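You operate a simulated robot arm through the tools that you are given. There is no shell and no other tool. Be economical: measure what you need, move in short steps, check, and stop when the job is done.

The job below is to be done with a simulated robot arm. You get a single attempt, and the scene is never put back.

TASK
Put the orange collar and the medium block in the black tray.
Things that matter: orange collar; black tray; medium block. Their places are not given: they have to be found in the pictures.

It is judged by the outcome, as a careful person would: the job done as asked, and still so three seconds after it is handed in. It fails if anything else is knocked over, pushed out of place, dropped, spilled or broken.

THE ROBOT
A 7-joint arm with a two-finger parallel gripper, fixed in place. Base frame: the origin is at the foot of the arm, x ahead of it, y to its left, z up; the work surface is at about z = 0. Units: m, rad, N and s.
With the tool pointing down near the work surface it reaches from about 0.22 to 0.58 m from the base axis. Its first joint turns from -1.152 to 1.152 rad. Payload 2.5 kg.
Tool frame: the origin (TCP) lies between the finger pads and is the grasp point; the fingertips stand 0.023 m ahead of it; z points along the fingers, y is the line along which they close. The gripper opens to 0.094 m. The fingers are 0.038 m wide and 0.01 m thick; the gripper's body (0.054 by 0.096 m) begins 0.039 m behind the TCP.
Orientation is that of the tool frame in the base frame, as a unit quaternion [w, x, y, z]. With the fingers straight down and closing along the base's y, the tool's x points along the base's -x, its y along +y and its z along -z.

THE INTERFACE
- The arm moves only by the tool play_rows. Its argument "deltas" is a list that holds one entry, the list of rows, each a list of 6 numbers: the shift along the tool's x, y, z in m, then the turn, a rotation vector about the tool's x, y, z in rad. In form: [[[x, y, z, ax, ay, az], ...]]. A call has 1 to 8 rows; each row is the pose to reach, as a shift and turn from the pose commanded when the call began, along the tool's axes at that moment. "gripper" is the closure, from 0 (fully open) to 1 (shut), set as the call begins (left out, the last holds). Each row takes 0.2 s and may step no farther than 0.05 m and 0.15 rad from the row before; otherwise, or with a gripper value out of range, the whole call is refused. Where a pose cannot be reached the arm comes as near as it can. A force on the tool above 40 N (or 10 N above the force at the start of the call, whichever is more), or a blocked arm, ends the call early, and 0.2 s more pass. The fingers move at their own pace (about 0.108 m/s each) and stop on an object; they squeeze with about 36 N. The grip force told is the motor's: it shows also when the fingers shut on nothing. Time passes only in rows, and 0.2 s behind the last, so rows that repeat a pose let the fingers close. The reply holds the time, the measured pose of the TCP, the force on the tool along the base axes, the opening and the grip force, in the units named above and with some noise.
- Cameras (640 x 400 px; columns grow to the right, rows downward): "scene" is fixed at [0.1084, -0.4064, 0.5386]; the picture's right is [0.88, -0.48, 0.00], its down [-0.30, -0.55, -0.78] and it looks along [0.37, 0.68, -0.63] (base axes); focal length 330 px, centre (320, 200). "wrist" rides on the gripper at [0.086, 0.016, -0.074] in the tool frame; the picture's right is [-0.18, 0.98, 0.00], its down [-0.58, -0.11, -0.81] and it looks along [-0.79, -0.15, 0.59] (tool axes); focal length 243 px, centre (320, 200).
- capture(camera): a new picture of that camera. No time passes.
- measure_at(camera, pixels): there is no depth. For up to 12 entries [column, row, z] of the newest picture of that camera ("zoom" is the newest enlarged one), the place [x, y] in the base frame at which the ray of that pixel passes the height z, good to about 0.002 m. No time passes.
- close_up(camera, box): a new picture of the part [left, top, right, bottom] of that camera's present view, enlarged. No time passes.
- job_done(): hands the job in; it is judged then, once.

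Go step by step. Measure first, check grasps and placings, and put right what went wrong. The budget is 60 turns and 20 pictures, counting those below and the enlarged ones. Unless the task says otherwise, let go and move clear before handing in, and close with one line.

The tools are called after "Emit:" as name(argument=value, ...) on one line, values as JSON. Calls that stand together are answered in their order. play_rows: Moves the arm, as the interface text tells. Its arguments: {"type":"object","properties":{"deltas":{"type":"array"},"gripper":{"type":"number"}},"required":["deltas"]} The other tools are called the same way: capture (camera) takes a picture; measure_at (camera, pixels) gives the place at which the rays of pixels pass given heights; close_up (camera, box) takes an enlarged picture of a part of a camera's view; job_done () hands the job in.

At the start:

```text
clock: 0.0
eef_pos: [0.2763, 0.2179, 0.2505]
tcp_rot: [0.0, 0.0, 1.0, -0.001]
force: [-0.3, -0.1, -1.1]
finger_gap: 0.094
gripper_force: 0.1
```

scene: 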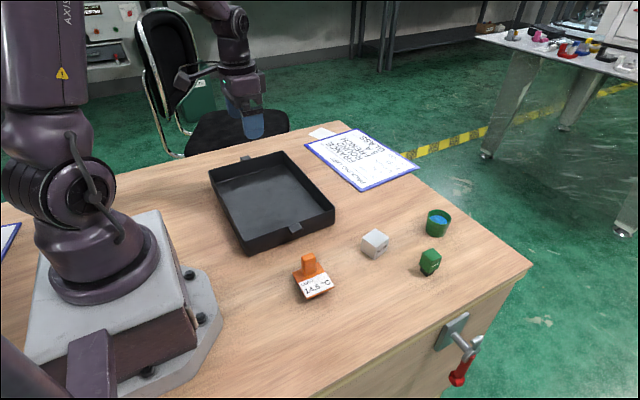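
wrist: 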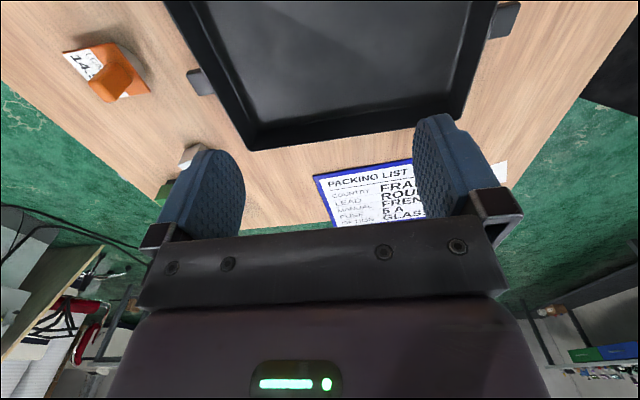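

The scene shows an orange piece near (313,278), a grey block (375,243), a green block (430,262), a green ring (437,222) and a black tray (270,200). I'll enlarge these to identify them.

Emit:
close_up(camera="scene", box=[280, 190, 460, 302])

Emit:
close_up(camera="scene", box=[190, 120, 430, 270])

```text
3.56 times, centred on (370, 246) of scene
```

zoom: 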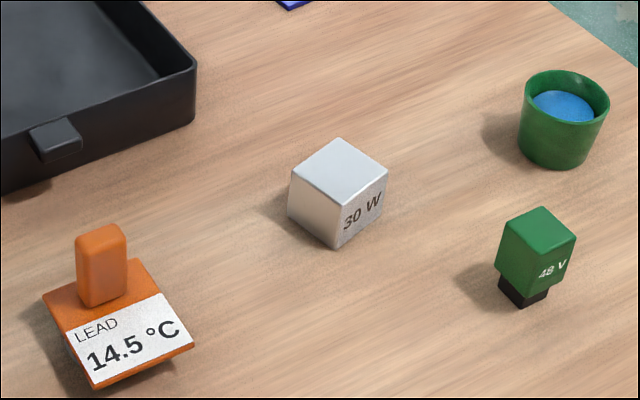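

```text
2.67 times, centred on (310, 195) of scene
```

zoom: 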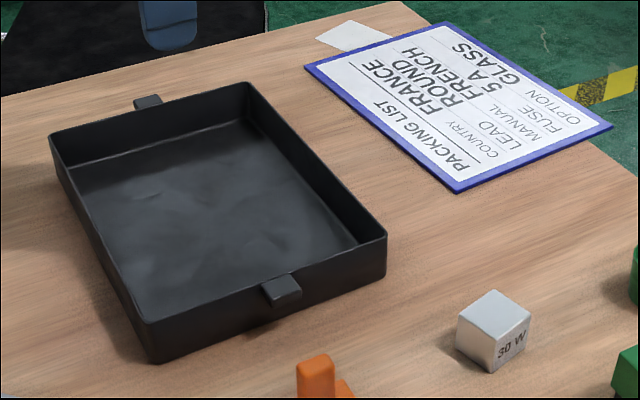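

The orange piece is the only orange one, but the "medium" block needs comparing sizes, and parts of the table are out of view. I'll measure the known things first.

Emit:
capture(camera="scene")

Emit:
measure_at(camera="scene", pixels=[[249, 255, 0.0], [334, 222, 0.0], [246, 241, 0.05], [335, 209, 0.05], [284, 152, 0.05], [209, 171, 0.05], [375, 259, 0.0], [389, 251, 0.0], [362, 250, 0.0], [429, 276, 0.0], [436, 236, 0.0], [530, 266, 0.0]])

Emit:
close_up(camera="scene", box=[280, 240, 350, 305])

```text
15 pictures are left
```

scene: 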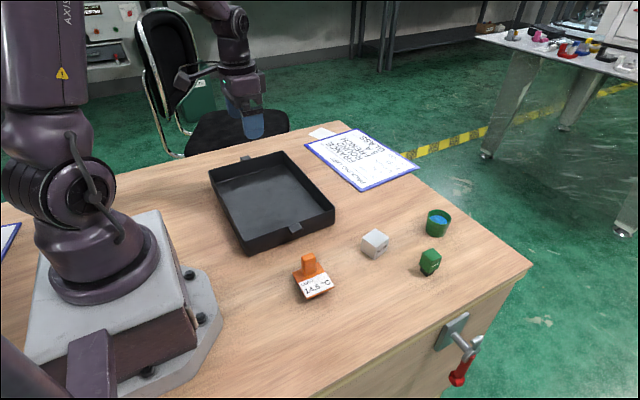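

```text
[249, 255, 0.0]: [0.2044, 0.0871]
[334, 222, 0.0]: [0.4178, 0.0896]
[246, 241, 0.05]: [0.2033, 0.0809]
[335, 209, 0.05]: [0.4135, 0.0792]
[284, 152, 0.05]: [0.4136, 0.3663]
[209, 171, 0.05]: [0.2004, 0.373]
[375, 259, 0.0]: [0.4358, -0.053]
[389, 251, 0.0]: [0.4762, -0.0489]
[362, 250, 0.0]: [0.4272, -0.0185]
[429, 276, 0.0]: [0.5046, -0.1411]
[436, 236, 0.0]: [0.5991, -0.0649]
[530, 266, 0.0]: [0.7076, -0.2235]
```

```text
6.15 times, centred on (315, 272) of scene
```

zoom: 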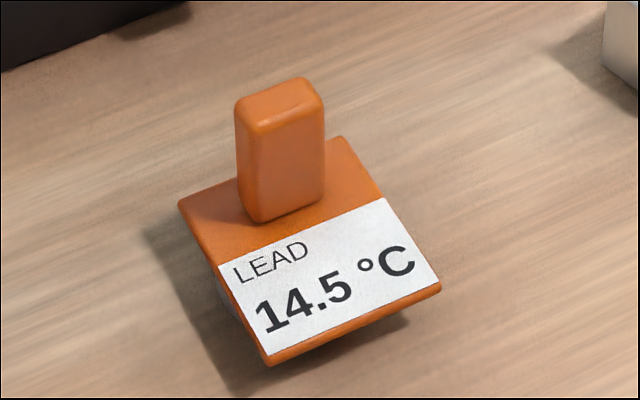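

The orange part looks like a plate with a handle, sitting on something paler beneath (zoom (225,290)). I'll bring the wrist camera over to look from the other side and compare block sizes.

Emit:
play_rows(deltas=[[[0.006, -0.045, 0.01, 0, 0, 0], [0.012, -0.09, 0.02, 0, 0, 0], [0.02, -0.135, 0.03, 0, 0, 0], [0.03, -0.18, 0.04, 0, 0, 0], [0.036, -0.22, 0.05, 0, 0, 0]]], gripper=0)

Emit:
capture(camera="wrist")

```text
clock: 1.2
eef_pos: [0.2419, -0.0019, 0.1988]
tcp_rot: [0.0, 0.0, 1.0, 0.0]
force: [-0.3, -0.4, 0.2]
finger_gap: 0.094
gripper_force: 0.2
```

```text
13 pictures are left
```

wrist: 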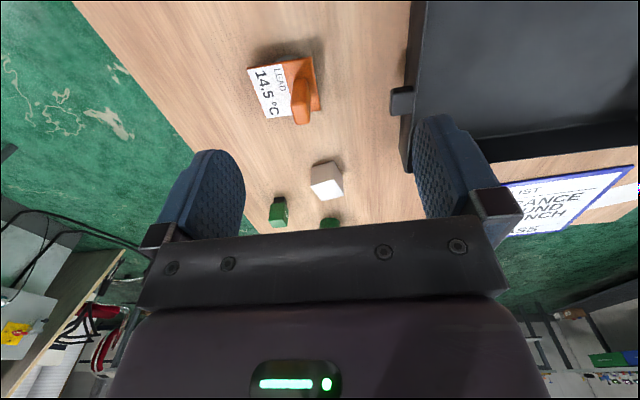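

Emit:
close_up(camera="wrist", box=[220, 30, 380, 130])

Emit:
measure_at(camera="wrist", pixels=[[246, 71, 0.03], [313, 55, 0.03], [321, 110, 0.03], [264, 118, 0.03], [246, 71, 0.01], [313, 55, 0.01]])

Emit:
measure_at(camera="scene", pixels=[[293, 276, 0.03], [317, 262, 0.03], [335, 287, 0.03], [310, 304, 0.03], [310, 304, 0.01], [311, 254, 0.07], [362, 240, 0.03], [375, 229, 0.03], [389, 237, 0.03], [375, 247, 0.03]])

```text
4.00 times, centred on (300, 80) of wrist
```

zoom: 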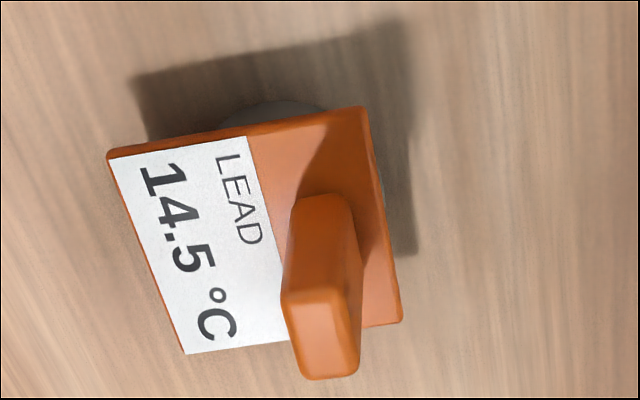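

```text
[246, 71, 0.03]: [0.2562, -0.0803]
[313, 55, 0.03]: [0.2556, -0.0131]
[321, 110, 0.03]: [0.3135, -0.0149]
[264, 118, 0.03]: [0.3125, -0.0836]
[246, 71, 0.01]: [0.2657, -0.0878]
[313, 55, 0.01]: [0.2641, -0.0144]
```

```text
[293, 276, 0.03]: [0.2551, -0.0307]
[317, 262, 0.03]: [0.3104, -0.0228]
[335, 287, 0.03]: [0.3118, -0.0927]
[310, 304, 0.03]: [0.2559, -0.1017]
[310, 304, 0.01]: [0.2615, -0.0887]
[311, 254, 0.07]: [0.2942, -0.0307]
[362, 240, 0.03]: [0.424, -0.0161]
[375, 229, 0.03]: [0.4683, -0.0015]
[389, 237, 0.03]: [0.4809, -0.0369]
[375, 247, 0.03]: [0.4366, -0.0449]
```

The plate top sits at z≈0.012 with the handle upright; the views agree on a footprint of about x 0.26–0.32, y −0.09…−0.015. Before deciding which block is the "medium" one, I'll turn the wrist camera left to check the unseen part of the table.

Emit:
play_rows(deltas=[[[0, 0.03, 0, 0, 0, -0.14], [0, 0.06, 0, 0, 0, -0.28], [0, 0.09, 0, 0, 0, -0.42], [0, 0.12, 0, 0, 0, -0.56], [0, 0.15, 0, 0, 0, -0.7], [0, 0.18, 0, 0, 0, -0.84], [0, 0.21, 0, 0, 0, -0.98], [0, 0.24, 0, 0, 0, -1.12]]])

Emit:
capture(camera="wrist")

```text
clock: 3.0
eef_pos: [0.2418, 0.2382, 0.1991]
tcp_rot: [0.0, -0.532, 0.847, -0.001]
force: [-0.4, 0.0, -0.6]
finger_gap: 0.0939
gripper_force: 0.0
```

```text
11 pictures are left
```

wrist: 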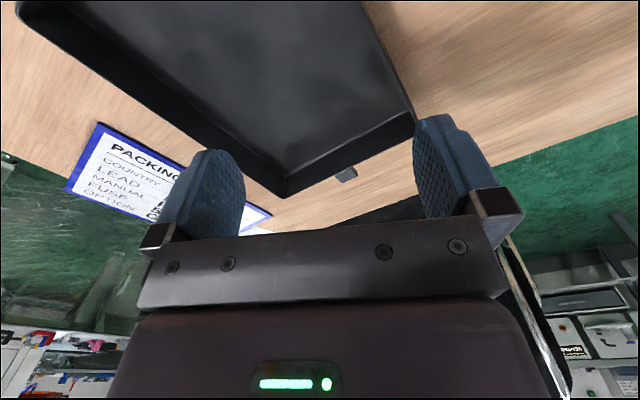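

The left of the table is empty, so the blocks are the grey cube and the green one (which seems to sit on a black foot). I'll go look at those closely.

Emit:
play_rows(deltas=[[[0.0325, -0.0372, 0, 0, 0, 0.14], [0.065, -0.0744, 0, 0, 0, 0.28], [0.0975, -0.1116, 0, 0, 0, 0.42], [0.13, -0.1488, 0, 0, 0, 0.56], [0.1625, -0.186, 0, 0, 0, 0.7], [0.195, -0.2232, 0, 0, 0, 0.84], [0.2275, -0.2604, 0, 0, 0, 0.98], [0.26, -0.2976, 0, 0, 0, 1.12]]])

Emit:
play_rows(deltas=[[[0, 0, 0.04, 0, 0, 0], [0, 0, 0.08, 0, 0, 0]]])

Emit:
capture(camera="wrist")

```text
clock: 4.8
eef_pos: [0.3969, -0.1293, 0.1987]
tcp_rot: [0.0, 0.002, 1.0, 0.001]
force: [0.2, -0.1, -1.1]
finger_gap: 0.0942
gripper_force: 0.1
```

```text
clock: 5.4
eef_pos: [0.3952, -0.1283, 0.1208]
tcp_rot: [0.0, 0.0, 1.0, 0.0]
force: [-0.4, 0.6, -0.6]
finger_gap: 0.0942
gripper_force: 0.2
```

```text
10 pictures are left
```

wrist: 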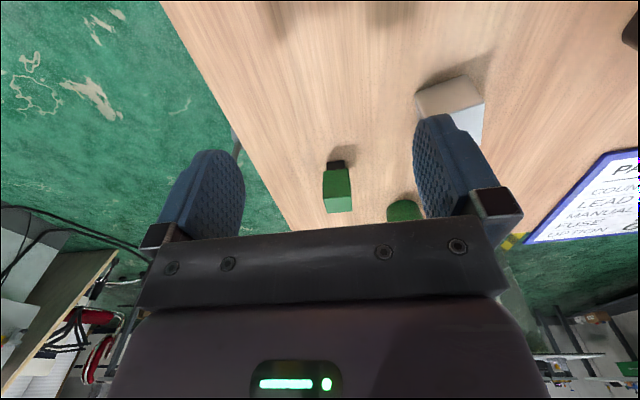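

Emit:
close_up(camera="wrist", box=[310, 150, 374, 220])

Emit:
close_up(camera="scene", box=[405, 200, 465, 285])

```text
5.71 times, centred on (342, 185) of wrist
```

zoom: 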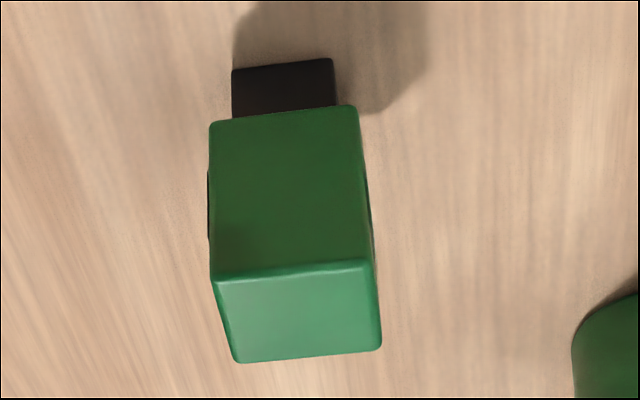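

```text
4.71 times, centred on (435, 242) of scene
```

zoom: 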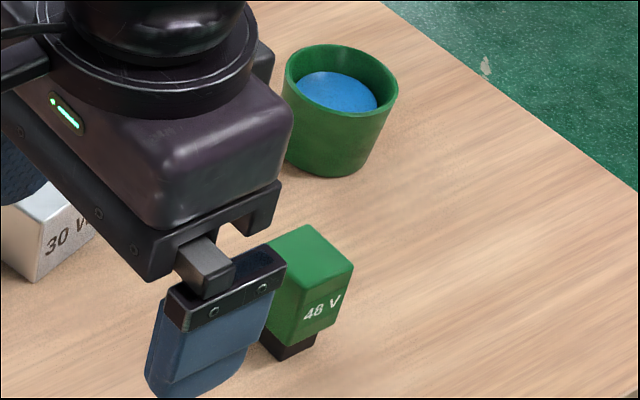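

The green thing is a small one with a black foot, while the grey cube is the plain mid-sized block, so I take the grey cube. Next I'll look at the orange piece from a low side view to see what is under its plate.

Emit:
play_rows(deltas=[[[0.021, -0.0115, 0.005, 0, 0, -0.15], [0.042, -0.023, 0.01, 0, 0, -0.3], [0.064, -0.0345, 0.015, 0, 0, -0.45], [0.085, -0.046, 0.02, 0, 0, -0.6], [0.106, -0.0575, 0.025, 0, 0, -0.75], [0.128, -0.069, 0.03, 0, 0, -0.9], [0.149, -0.0805, 0.035, 0, 0, -1.05], [0.17, -0.092, 0.04, 0, 0, -1.2]]])

Emit:
capture(camera="wrist")

```text
clock: 7.2
eef_pos: [0.2252, -0.217, 0.0788]
tcp_rot: [0.0, -0.567, 0.824, 0.0]
force: [0.0, 0.3, 0.0]
finger_gap: 0.0941
gripper_force: 0.1
```

```text
7 pictures are left
```

wrist: 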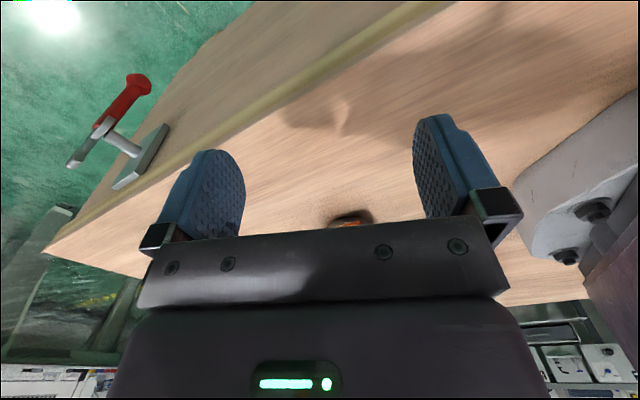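

The orange piece is hidden behind the finger bar (345,220); I'll move 0.06 m closer so it comes into view.

Emit:
play_rows(deltas=[[[-0.03, 0, 0, 0, 0, 0], [-0.065, 0, 0, 0, 0, 0]]])

Emit:
close_up(camera="wrist", box=[260, 120, 420, 220])

```text
clock: 7.8
eef_pos: [0.2491, -0.1584, 0.0787]
tcp_rot: [0.001, -0.564, 0.826, 0.0]
force: [-0.4, -0.5, 0.0]
finger_gap: 0.094
gripper_force: 0.0
```

```text
4.00 times, centred on (340, 170) of wrist
```

zoom: 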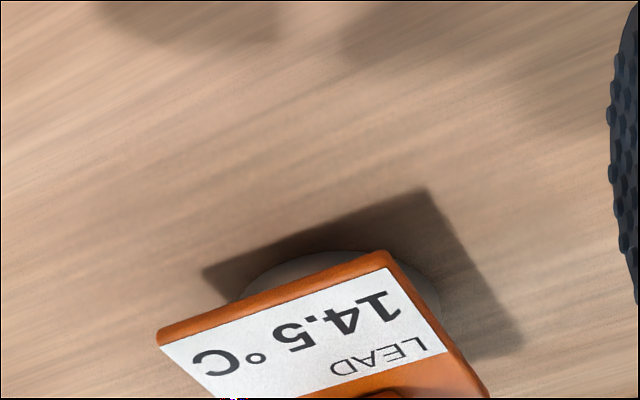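

Emit:
measure_at(camera="zoom", pixels=[[385, 252, 0.01], [385, 252, 0.02], [385, 252, 0.03], [160, 335, 0.01], [160, 335, 0.02], [160, 335, 0.03], [300, 255, 0.0], [440, 300, 0.0], [425, 188, 0.0], [205, 268, 0.0]])

Emit:
measure_at(camera="scene", pixels=[[309, 299, 0.01], [309, 299, 0.02], [309, 299, 0.03], [335, 287, 0.01], [335, 287, 0.02], [335, 287, 0.03], [306.5, 275.5, 0.015], [315.5, 272, 0.015], [302, 273, 0.015], [307, 261, 0.05], [315.5, 257, 0.05], [307, 261, 0.06]])

```text
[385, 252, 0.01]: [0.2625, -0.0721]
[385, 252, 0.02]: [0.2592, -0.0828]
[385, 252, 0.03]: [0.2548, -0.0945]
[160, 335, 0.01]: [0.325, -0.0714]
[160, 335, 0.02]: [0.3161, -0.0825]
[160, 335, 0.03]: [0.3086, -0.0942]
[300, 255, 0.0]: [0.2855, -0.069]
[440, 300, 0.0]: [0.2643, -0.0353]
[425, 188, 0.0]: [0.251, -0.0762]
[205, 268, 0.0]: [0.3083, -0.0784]
```

```text
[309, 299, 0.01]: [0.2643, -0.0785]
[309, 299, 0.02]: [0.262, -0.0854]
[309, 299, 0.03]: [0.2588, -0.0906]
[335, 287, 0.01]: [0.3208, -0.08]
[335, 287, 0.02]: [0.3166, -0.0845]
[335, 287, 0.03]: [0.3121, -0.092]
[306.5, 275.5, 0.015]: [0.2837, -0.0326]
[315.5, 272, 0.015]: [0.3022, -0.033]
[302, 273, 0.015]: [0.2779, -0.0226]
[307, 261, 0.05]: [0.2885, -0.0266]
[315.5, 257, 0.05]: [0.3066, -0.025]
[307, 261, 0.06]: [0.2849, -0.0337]
```

The plate top is at z≈0.024 on a grey disc foot, and the handle is centred about (0.291, −0.030) with its top near z≈0.065. I'll rise, turn back, and go above the handle.

Emit:
play_rows(deltas=[[[0, 0, -0.04, 0, 0, 0.15], [-0.01, 0, -0.06, 0, 0, 0.3], [-0.03, 0.001, -0.06, 0, 0, 0.45], [-0.055, 0.002, -0.06, 0, 0, 0.6], [-0.08, 0.003, -0.06, 0, 0, 0.75], [-0.105, 0.005, -0.06, 0, 0, 0.9], [-0.125, 0.007, -0.06, 0, 0, 1.05], [-0.1346, 0.0075, -0.06, 0, 0, 1.2]]])

Emit:
close_up(camera="scene", box=[250, 200, 370, 310])

```text
clock: 9.6
eef_pos: [0.2919, -0.0288, 0.1387]
tcp_rot: [0.0, 0.003, 1.0, 0.0]
force: [-0.2, 0.1, 0.6]
finger_gap: 0.0938
gripper_force: 0.0
```

```text
3.64 times, centred on (310, 255) of scene
```

zoom: 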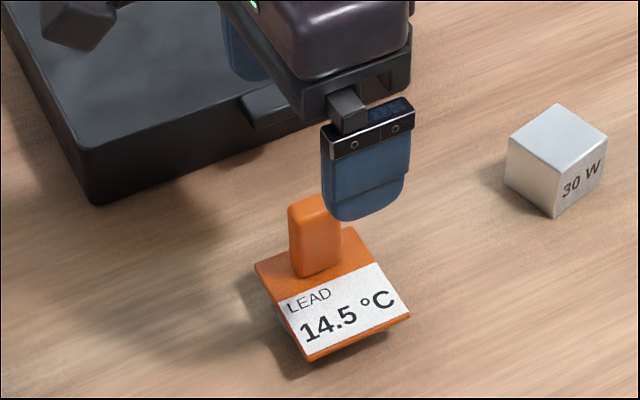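

Aligned over the handle; descending to TCP z≈0.056 with the fingers either side of it, then closing.

Emit:
play_rows(deltas=[[[0, 0, 0.03, 0, 0, 0], [0, 0, 0.055, 0, 0, 0], [0, 0, 0.073, 0, 0, 0], [0, 0, 0.083, 0, 0, 0]]])

Emit:
play_rows(deltas=[[[0, 0, 0, 0, 0, 0], [0, 0, 0, 0, 0, 0], [0, 0, 0, 0, 0, 0]]], gripper=1)

Emit:
close_up(camera="scene", box=[250, 200, 370, 310])

```text
clock: 10.6
eef_pos: [0.2912, -0.0314, 0.0555]
tcp_rot: [-0.001, 0.0, 1.0, 0.0]
force: [-0.4, 0.1, -0.4]
finger_gap: 0.0939
gripper_force: 0.1
```

```text
clock: 11.4
eef_pos: [0.2916, -0.0312, 0.056]
tcp_rot: [0.0, 0.001, 1.0, 0.0]
force: [0.3, -0.4, 0.4]
finger_gap: 0.0158
gripper_force: 36.0
```

```text
3.64 times, centred on (310, 255) of scene
```

zoom: 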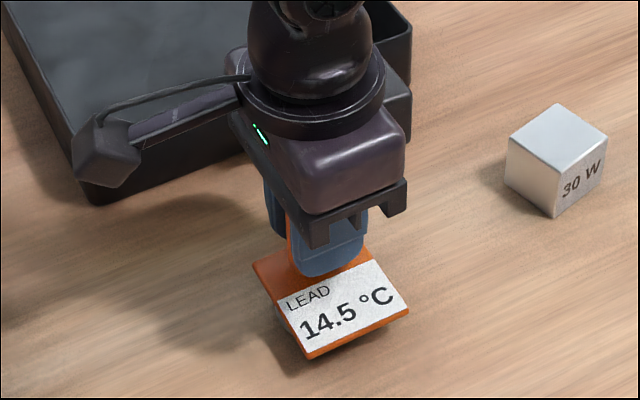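

The handle is held (gap 0.0158, 36 N). I'll lift slowly and look.

Emit:
play_rows(deltas=[[[0, 0, -0.01, 0, 0, 0], [0, 0, -0.03, 0, 0, 0], [0, 0, -0.06, 0, 0, 0], [0, 0, -0.09, 0, 0, 0], [0, 0, -0.1, 0, 0, 0]]])

Emit:
close_up(camera="scene", box=[190, 140, 400, 310])

```text
clock: 12.6
eef_pos: [0.2903, -0.0308, 0.1579]
tcp_rot: [0.0, 0.001, 1.0, 0.001]
force: [-0.2, 0.3, -1.9]
finger_gap: 0.0156
gripper_force: 36.4
```

```text
2.35 times, centred on (295, 225) of scene
```

zoom: 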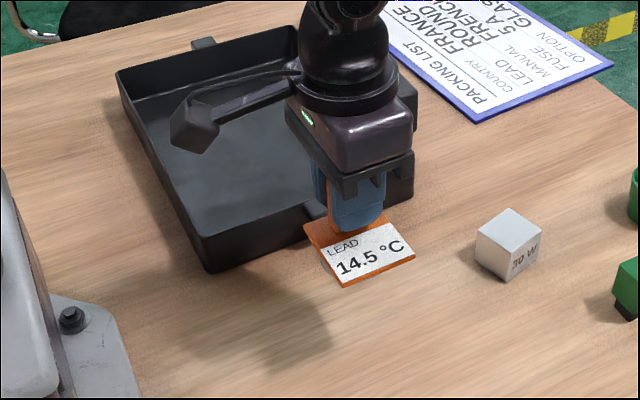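

The whole piece came up cleanly and nothing is left beneath. Carrying it over the tray to (0.29, 0.28) at height.

Emit:
play_rows(deltas=[[[0, 0.03, 0, 0, 0, 0], [0, 0.075, 0, 0, 0, 0], [0, 0.12, 0, 0, 0, 0], [0, 0.165, 0, 0, 0, 0], [0, 0.21, 0, 0, 0, 0], [0, 0.255, 0, 0, 0, 0], [0, 0.295, 0, 0, 0, 0], [0, 0.311, 0, 0, 0, 0]]])

Emit:
play_rows(deltas=[[[0, 0, 0.03, 0, 0, 0], [0, 0, 0.06, 0, 0, 0], [0, 0, 0.08, 0, 0, 0], [0, 0, 0.09, 0, 0, 0], [0, 0, 0.094, 0, 0, 0]]])

```text
clock: 14.4
eef_pos: [0.291, 0.2819, 0.1571]
tcp_rot: [0.0, 0.001, 1.0, 0.0]
force: [-0.9, 0.5, -1.2]
finger_gap: 0.0158
gripper_force: 35.6
```

```text
clock: 15.6
eef_pos: [0.2919, 0.2805, 0.0629]
tcp_rot: [0.0, 0.0, 1.0, 0.0]
force: [0.6, 0.4, -2.2]
finger_gap: 0.0157
gripper_force: 35.7
```

No contact yet at z≈0.063; easing down in millimetre steps while watching the force.

Emit:
play_rows(deltas=[[[0, 0, 0.0015, 0, 0, 0], [0, 0, 0.003, 0, 0, 0]]])

```text
clock: 16.2
eef_pos: [0.2918, 0.2806, 0.0598]
tcp_rot: [0.0, 0.001, 1.0, 0.0]
force: [-3.6, -3.6, 11.6]
finger_gap: 0.0157
gripper_force: 36.1
```

Force rose to 11.6 N, so it is resting on the tray floor. I'll release partway and rise clear.

Emit:
play_rows(deltas=[[[0, 0, -0.001, 0, 0, 0], [0, 0, -0.001, 0, 0, 0]]], gripper=0.4)

Emit:
play_rows(deltas=[[[0, 0, -0.02, 0, 0, 0], [0, 0, -0.06, 0, 0, 0], [0, 0, -0.1, 0, 0, 0]]])

```text
clock: 16.8
eef_pos: [0.2912, 0.2814, 0.0602]
tcp_rot: [0.0, 0.001, 1.0, 0.0]
force: [-0.7, 0.1, 0.6]
finger_gap: 0.0564
gripper_force: 0.1
```

```text
clock: 17.6
eef_pos: [0.2907, 0.2815, 0.1612]
tcp_rot: [0.0, 0.001, 1.0, 0.0]
force: [-0.8, -0.1, 0.8]
finger_gap: 0.0565
gripper_force: 0.1
```

The collar is released. The grey block's top corners put its centre at about (0.444, −0.035), turned ≈19°; I'll fly there with the tool turned by 0.33 rad, fingers open.

Emit:
play_rows(deltas=[[[-0.019, -0.0396, 0, 0, 0, -0.041], [-0.038, -0.0791, 0, 0, 0, -0.083], [-0.057, -0.1187, 0, 0, 0, -0.124], [-0.0765, -0.158, 0, 0, 0, -0.165], [-0.096, -0.198, 0, 0, 0, -0.206], [-0.115, -0.237, 0, 0, 0, -0.248], [-0.134, -0.277, 0, 0, 0, -0.289], [-0.153, -0.3165, 0, 0, 0, -0.33]]], gripper=0)

Emit:
capture(camera="scene")

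Emit:
measure_at(camera="scene", pixels=[[362.1, 239.8, 0.04], [375, 228.6, 0.04], [389.1, 237.6, 0.04], [375, 247.4, 0.04], [374.2, 260, 0.0], [388, 251, 0.0], [361, 250, 0]])

```text
clock: 19.4
eef_pos: [0.4437, -0.0367, 0.1607]
tcp_rot: [0.0, -0.165, 0.986, 0.0]
force: [-0.5, 0.0, 0.7]
finger_gap: 0.0941
gripper_force: 0.1
```

```text
2 pictures are left
```

scene: 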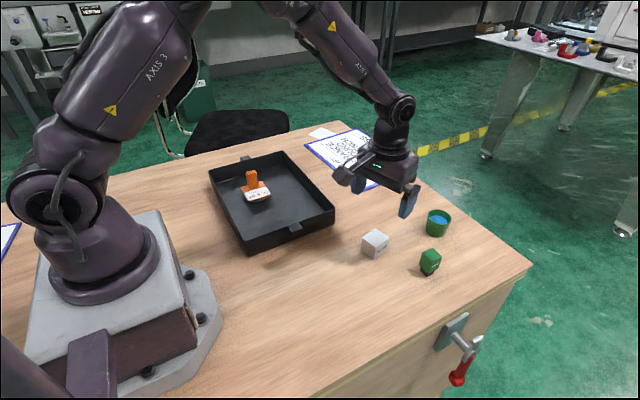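

```text
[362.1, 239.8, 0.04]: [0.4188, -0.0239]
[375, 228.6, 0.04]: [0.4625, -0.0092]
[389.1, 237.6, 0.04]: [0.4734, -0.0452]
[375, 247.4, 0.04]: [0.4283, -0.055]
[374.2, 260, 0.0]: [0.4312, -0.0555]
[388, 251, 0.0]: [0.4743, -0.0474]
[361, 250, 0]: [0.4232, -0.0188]
```

The collar is upright in the tray (256,188). The block is about 0.046×0.036×0.04 at (0.446, −0.033); I'll descend to TCP z≈0.028.

Emit:
play_rows(deltas=[[[-0.0029, 0.0022, 0.03, 0, 0, 0.01], [-0.0029, 0.0022, 0.065, 0, 0, 0.01], [-0.0029, 0.0022, 0.1, 0, 0, 0.01], [-0.0029, 0.0022, 0.122, 0, 0, 0.01], [-0.0029, 0.0022, 0.1325, 0, 0, 0.01]]])

Emit:
play_rows(deltas=[[[0, 0, 0, 0, 0, 0], [0, 0, 0, 0, 0, 0], [0, 0, 0, 0, 0, 0]]], gripper=1)

Emit:
play_rows(deltas=[[[0, 0, -0.01, 0, 0, 0], [0, 0, -0.04, 0, 0, 0], [0, 0, -0.08, 0, 0, 0], [0, 0, -0.12, 0, 0, 0]]])

```text
clock: 20.6
eef_pos: [0.4458, -0.0315, 0.0271]
tcp_rot: [0.001, -0.159, 0.987, 0.0]
force: [0.4, 0.2, -0.2]
finger_gap: 0.0939
gripper_force: 0.0
```

```text
clock: 21.4
eef_pos: [0.446, -0.0322, 0.0278]
tcp_rot: [0.0, -0.159, 0.987, 0.001]
force: [-0.2, 0.2, 0.4]
finger_gap: 0.0401
gripper_force: 35.7
```

```text
clock: 22.4
eef_pos: [0.4454, -0.0328, 0.1473]
tcp_rot: [0.0, -0.158, 0.987, 0.0]
force: [-0.2, -0.7, -2.8]
finger_gap: 0.0397
gripper_force: 36.1
```

The block is held (gap 0.040) and lifted. Carrying it to (0.34, 0.155) above the tray, clear of the collar, while straightening the tool.

Emit:
play_rows(deltas=[[[0.005, 0.025, 0, 0, 0, 0.05], [0.012, 0.06, 0, 0, 0, 0.1], [0.019, 0.1, 0, 0, 0, 0.16], [0.027, 0.14, 0, 0, 0, 0.22], [0.035, 0.18, 0, 0, 0, 0.28], [0.04, 0.205, 0, 0, 0, 0.32], [0.0411, 0.2114, 0, 0, 0, 0.32]]])

Emit:
play_rows(deltas=[[[0, 0, 0.03, 0, 0, 0], [0, 0, 0.07, 0, 0, 0], [0, 0, 0.1, 0, 0, 0], [0, 0, 0.112, 0, 0, 0]]])

Emit:
play_rows(deltas=[[[0, 0, 0.0015, 0, 0, 0], [0, 0, 0.003, 0, 0, 0]]])

```text
clock: 24.0
eef_pos: [0.3407, 0.1549, 0.1477]
tcp_rot: [0.0, 0.001, 1.0, 0.0]
force: [0.0, -1.3, -1.2]
finger_gap: 0.0396
gripper_force: 36.1
```

```text
clock: 25.0
eef_pos: [0.3414, 0.1551, 0.036]
tcp_rot: [0.0, 0.001, 1.0, 0.001]
force: [1.3, 0.1, -1.8]
finger_gap: 0.0397
gripper_force: 36.1
```

```text
clock: 25.6
eef_pos: [0.3417, 0.1541, 0.0327]
tcp_rot: [0.0, 0.0, 1.0, 0.0]
force: [-1.0, 0.5, -1.7]
finger_gap: 0.0397
gripper_force: 35.9
```

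No contact at 0.0327 yet; a little further down.

Emit:
play_rows(deltas=[[[0, 0, 0.001, 0, 0, 0], [0, 0, 0.0018, 0, 0, 0]]])

```text
clock: 26.2
eef_pos: [0.3409, 0.1552, 0.0329]
tcp_rot: [0.0, 0.0, 1.0, -0.001]
force: [-4.7, -1.9, 15.8]
finger_gap: 0.0398
gripper_force: 36.3
```

Contact at 15.8 N: the block is on the floor of the tray. Releasing and rising clear.

Emit:
play_rows(deltas=[[[0, 0, -0.001, 0, 0, 0], [0, 0, -0.001, 0, 0, 0]]], gripper=0.3)

Emit:
play_rows(deltas=[[[0, 0, -0.03, 0, 0, 0], [0, 0, -0.07, 0, 0, 0], [0, 0, -0.11, 0, 0, 0], [0, 0, -0.15, 0, 0, 0], [0, -0.03, -0.19, 0, 0, 0], [0, -0.07, -0.2, 0, 0, 0], [0, -0.11, -0.2, 0, 0, 0], [0, -0.15, -0.2, 0, 0, 0]]])

Emit:
capture(camera="scene")

```text
clock: 26.8
eef_pos: [0.3414, 0.1541, 0.0328]
tcp_rot: [0.001, 0.0, 1.0, 0.0]
force: [-0.3, 0.3, -0.5]
finger_gap: 0.0657
gripper_force: 0.0
```

```text
clock: 28.6
eef_pos: [0.3407, 0.0044, 0.2323]
tcp_rot: [0.0, -0.001, 1.0, 0.0]
force: [-0.4, -1.2, -0.3]
finger_gap: 0.0658
gripper_force: 0.0
```

```text
1 pictures are left
```

scene: 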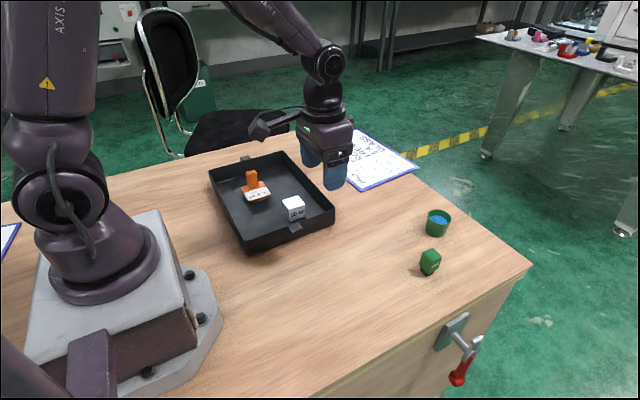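

The collar (256,188) and the block (293,208) both rest in the tray. The green items haven't moved and the arm is clear, so I'm handing it in.

Emit:
job_done()

```text
The job is handed in.
```

The orange collar and the grey "30 W" block are both in the black tray, and nothing else was moved. No block was marked "medium", so I took the grey one as the medium block; the only other candidate was the small green "48 V" piece. The orange piece with the handle was the only orange object on the table, so I took that as the collar.
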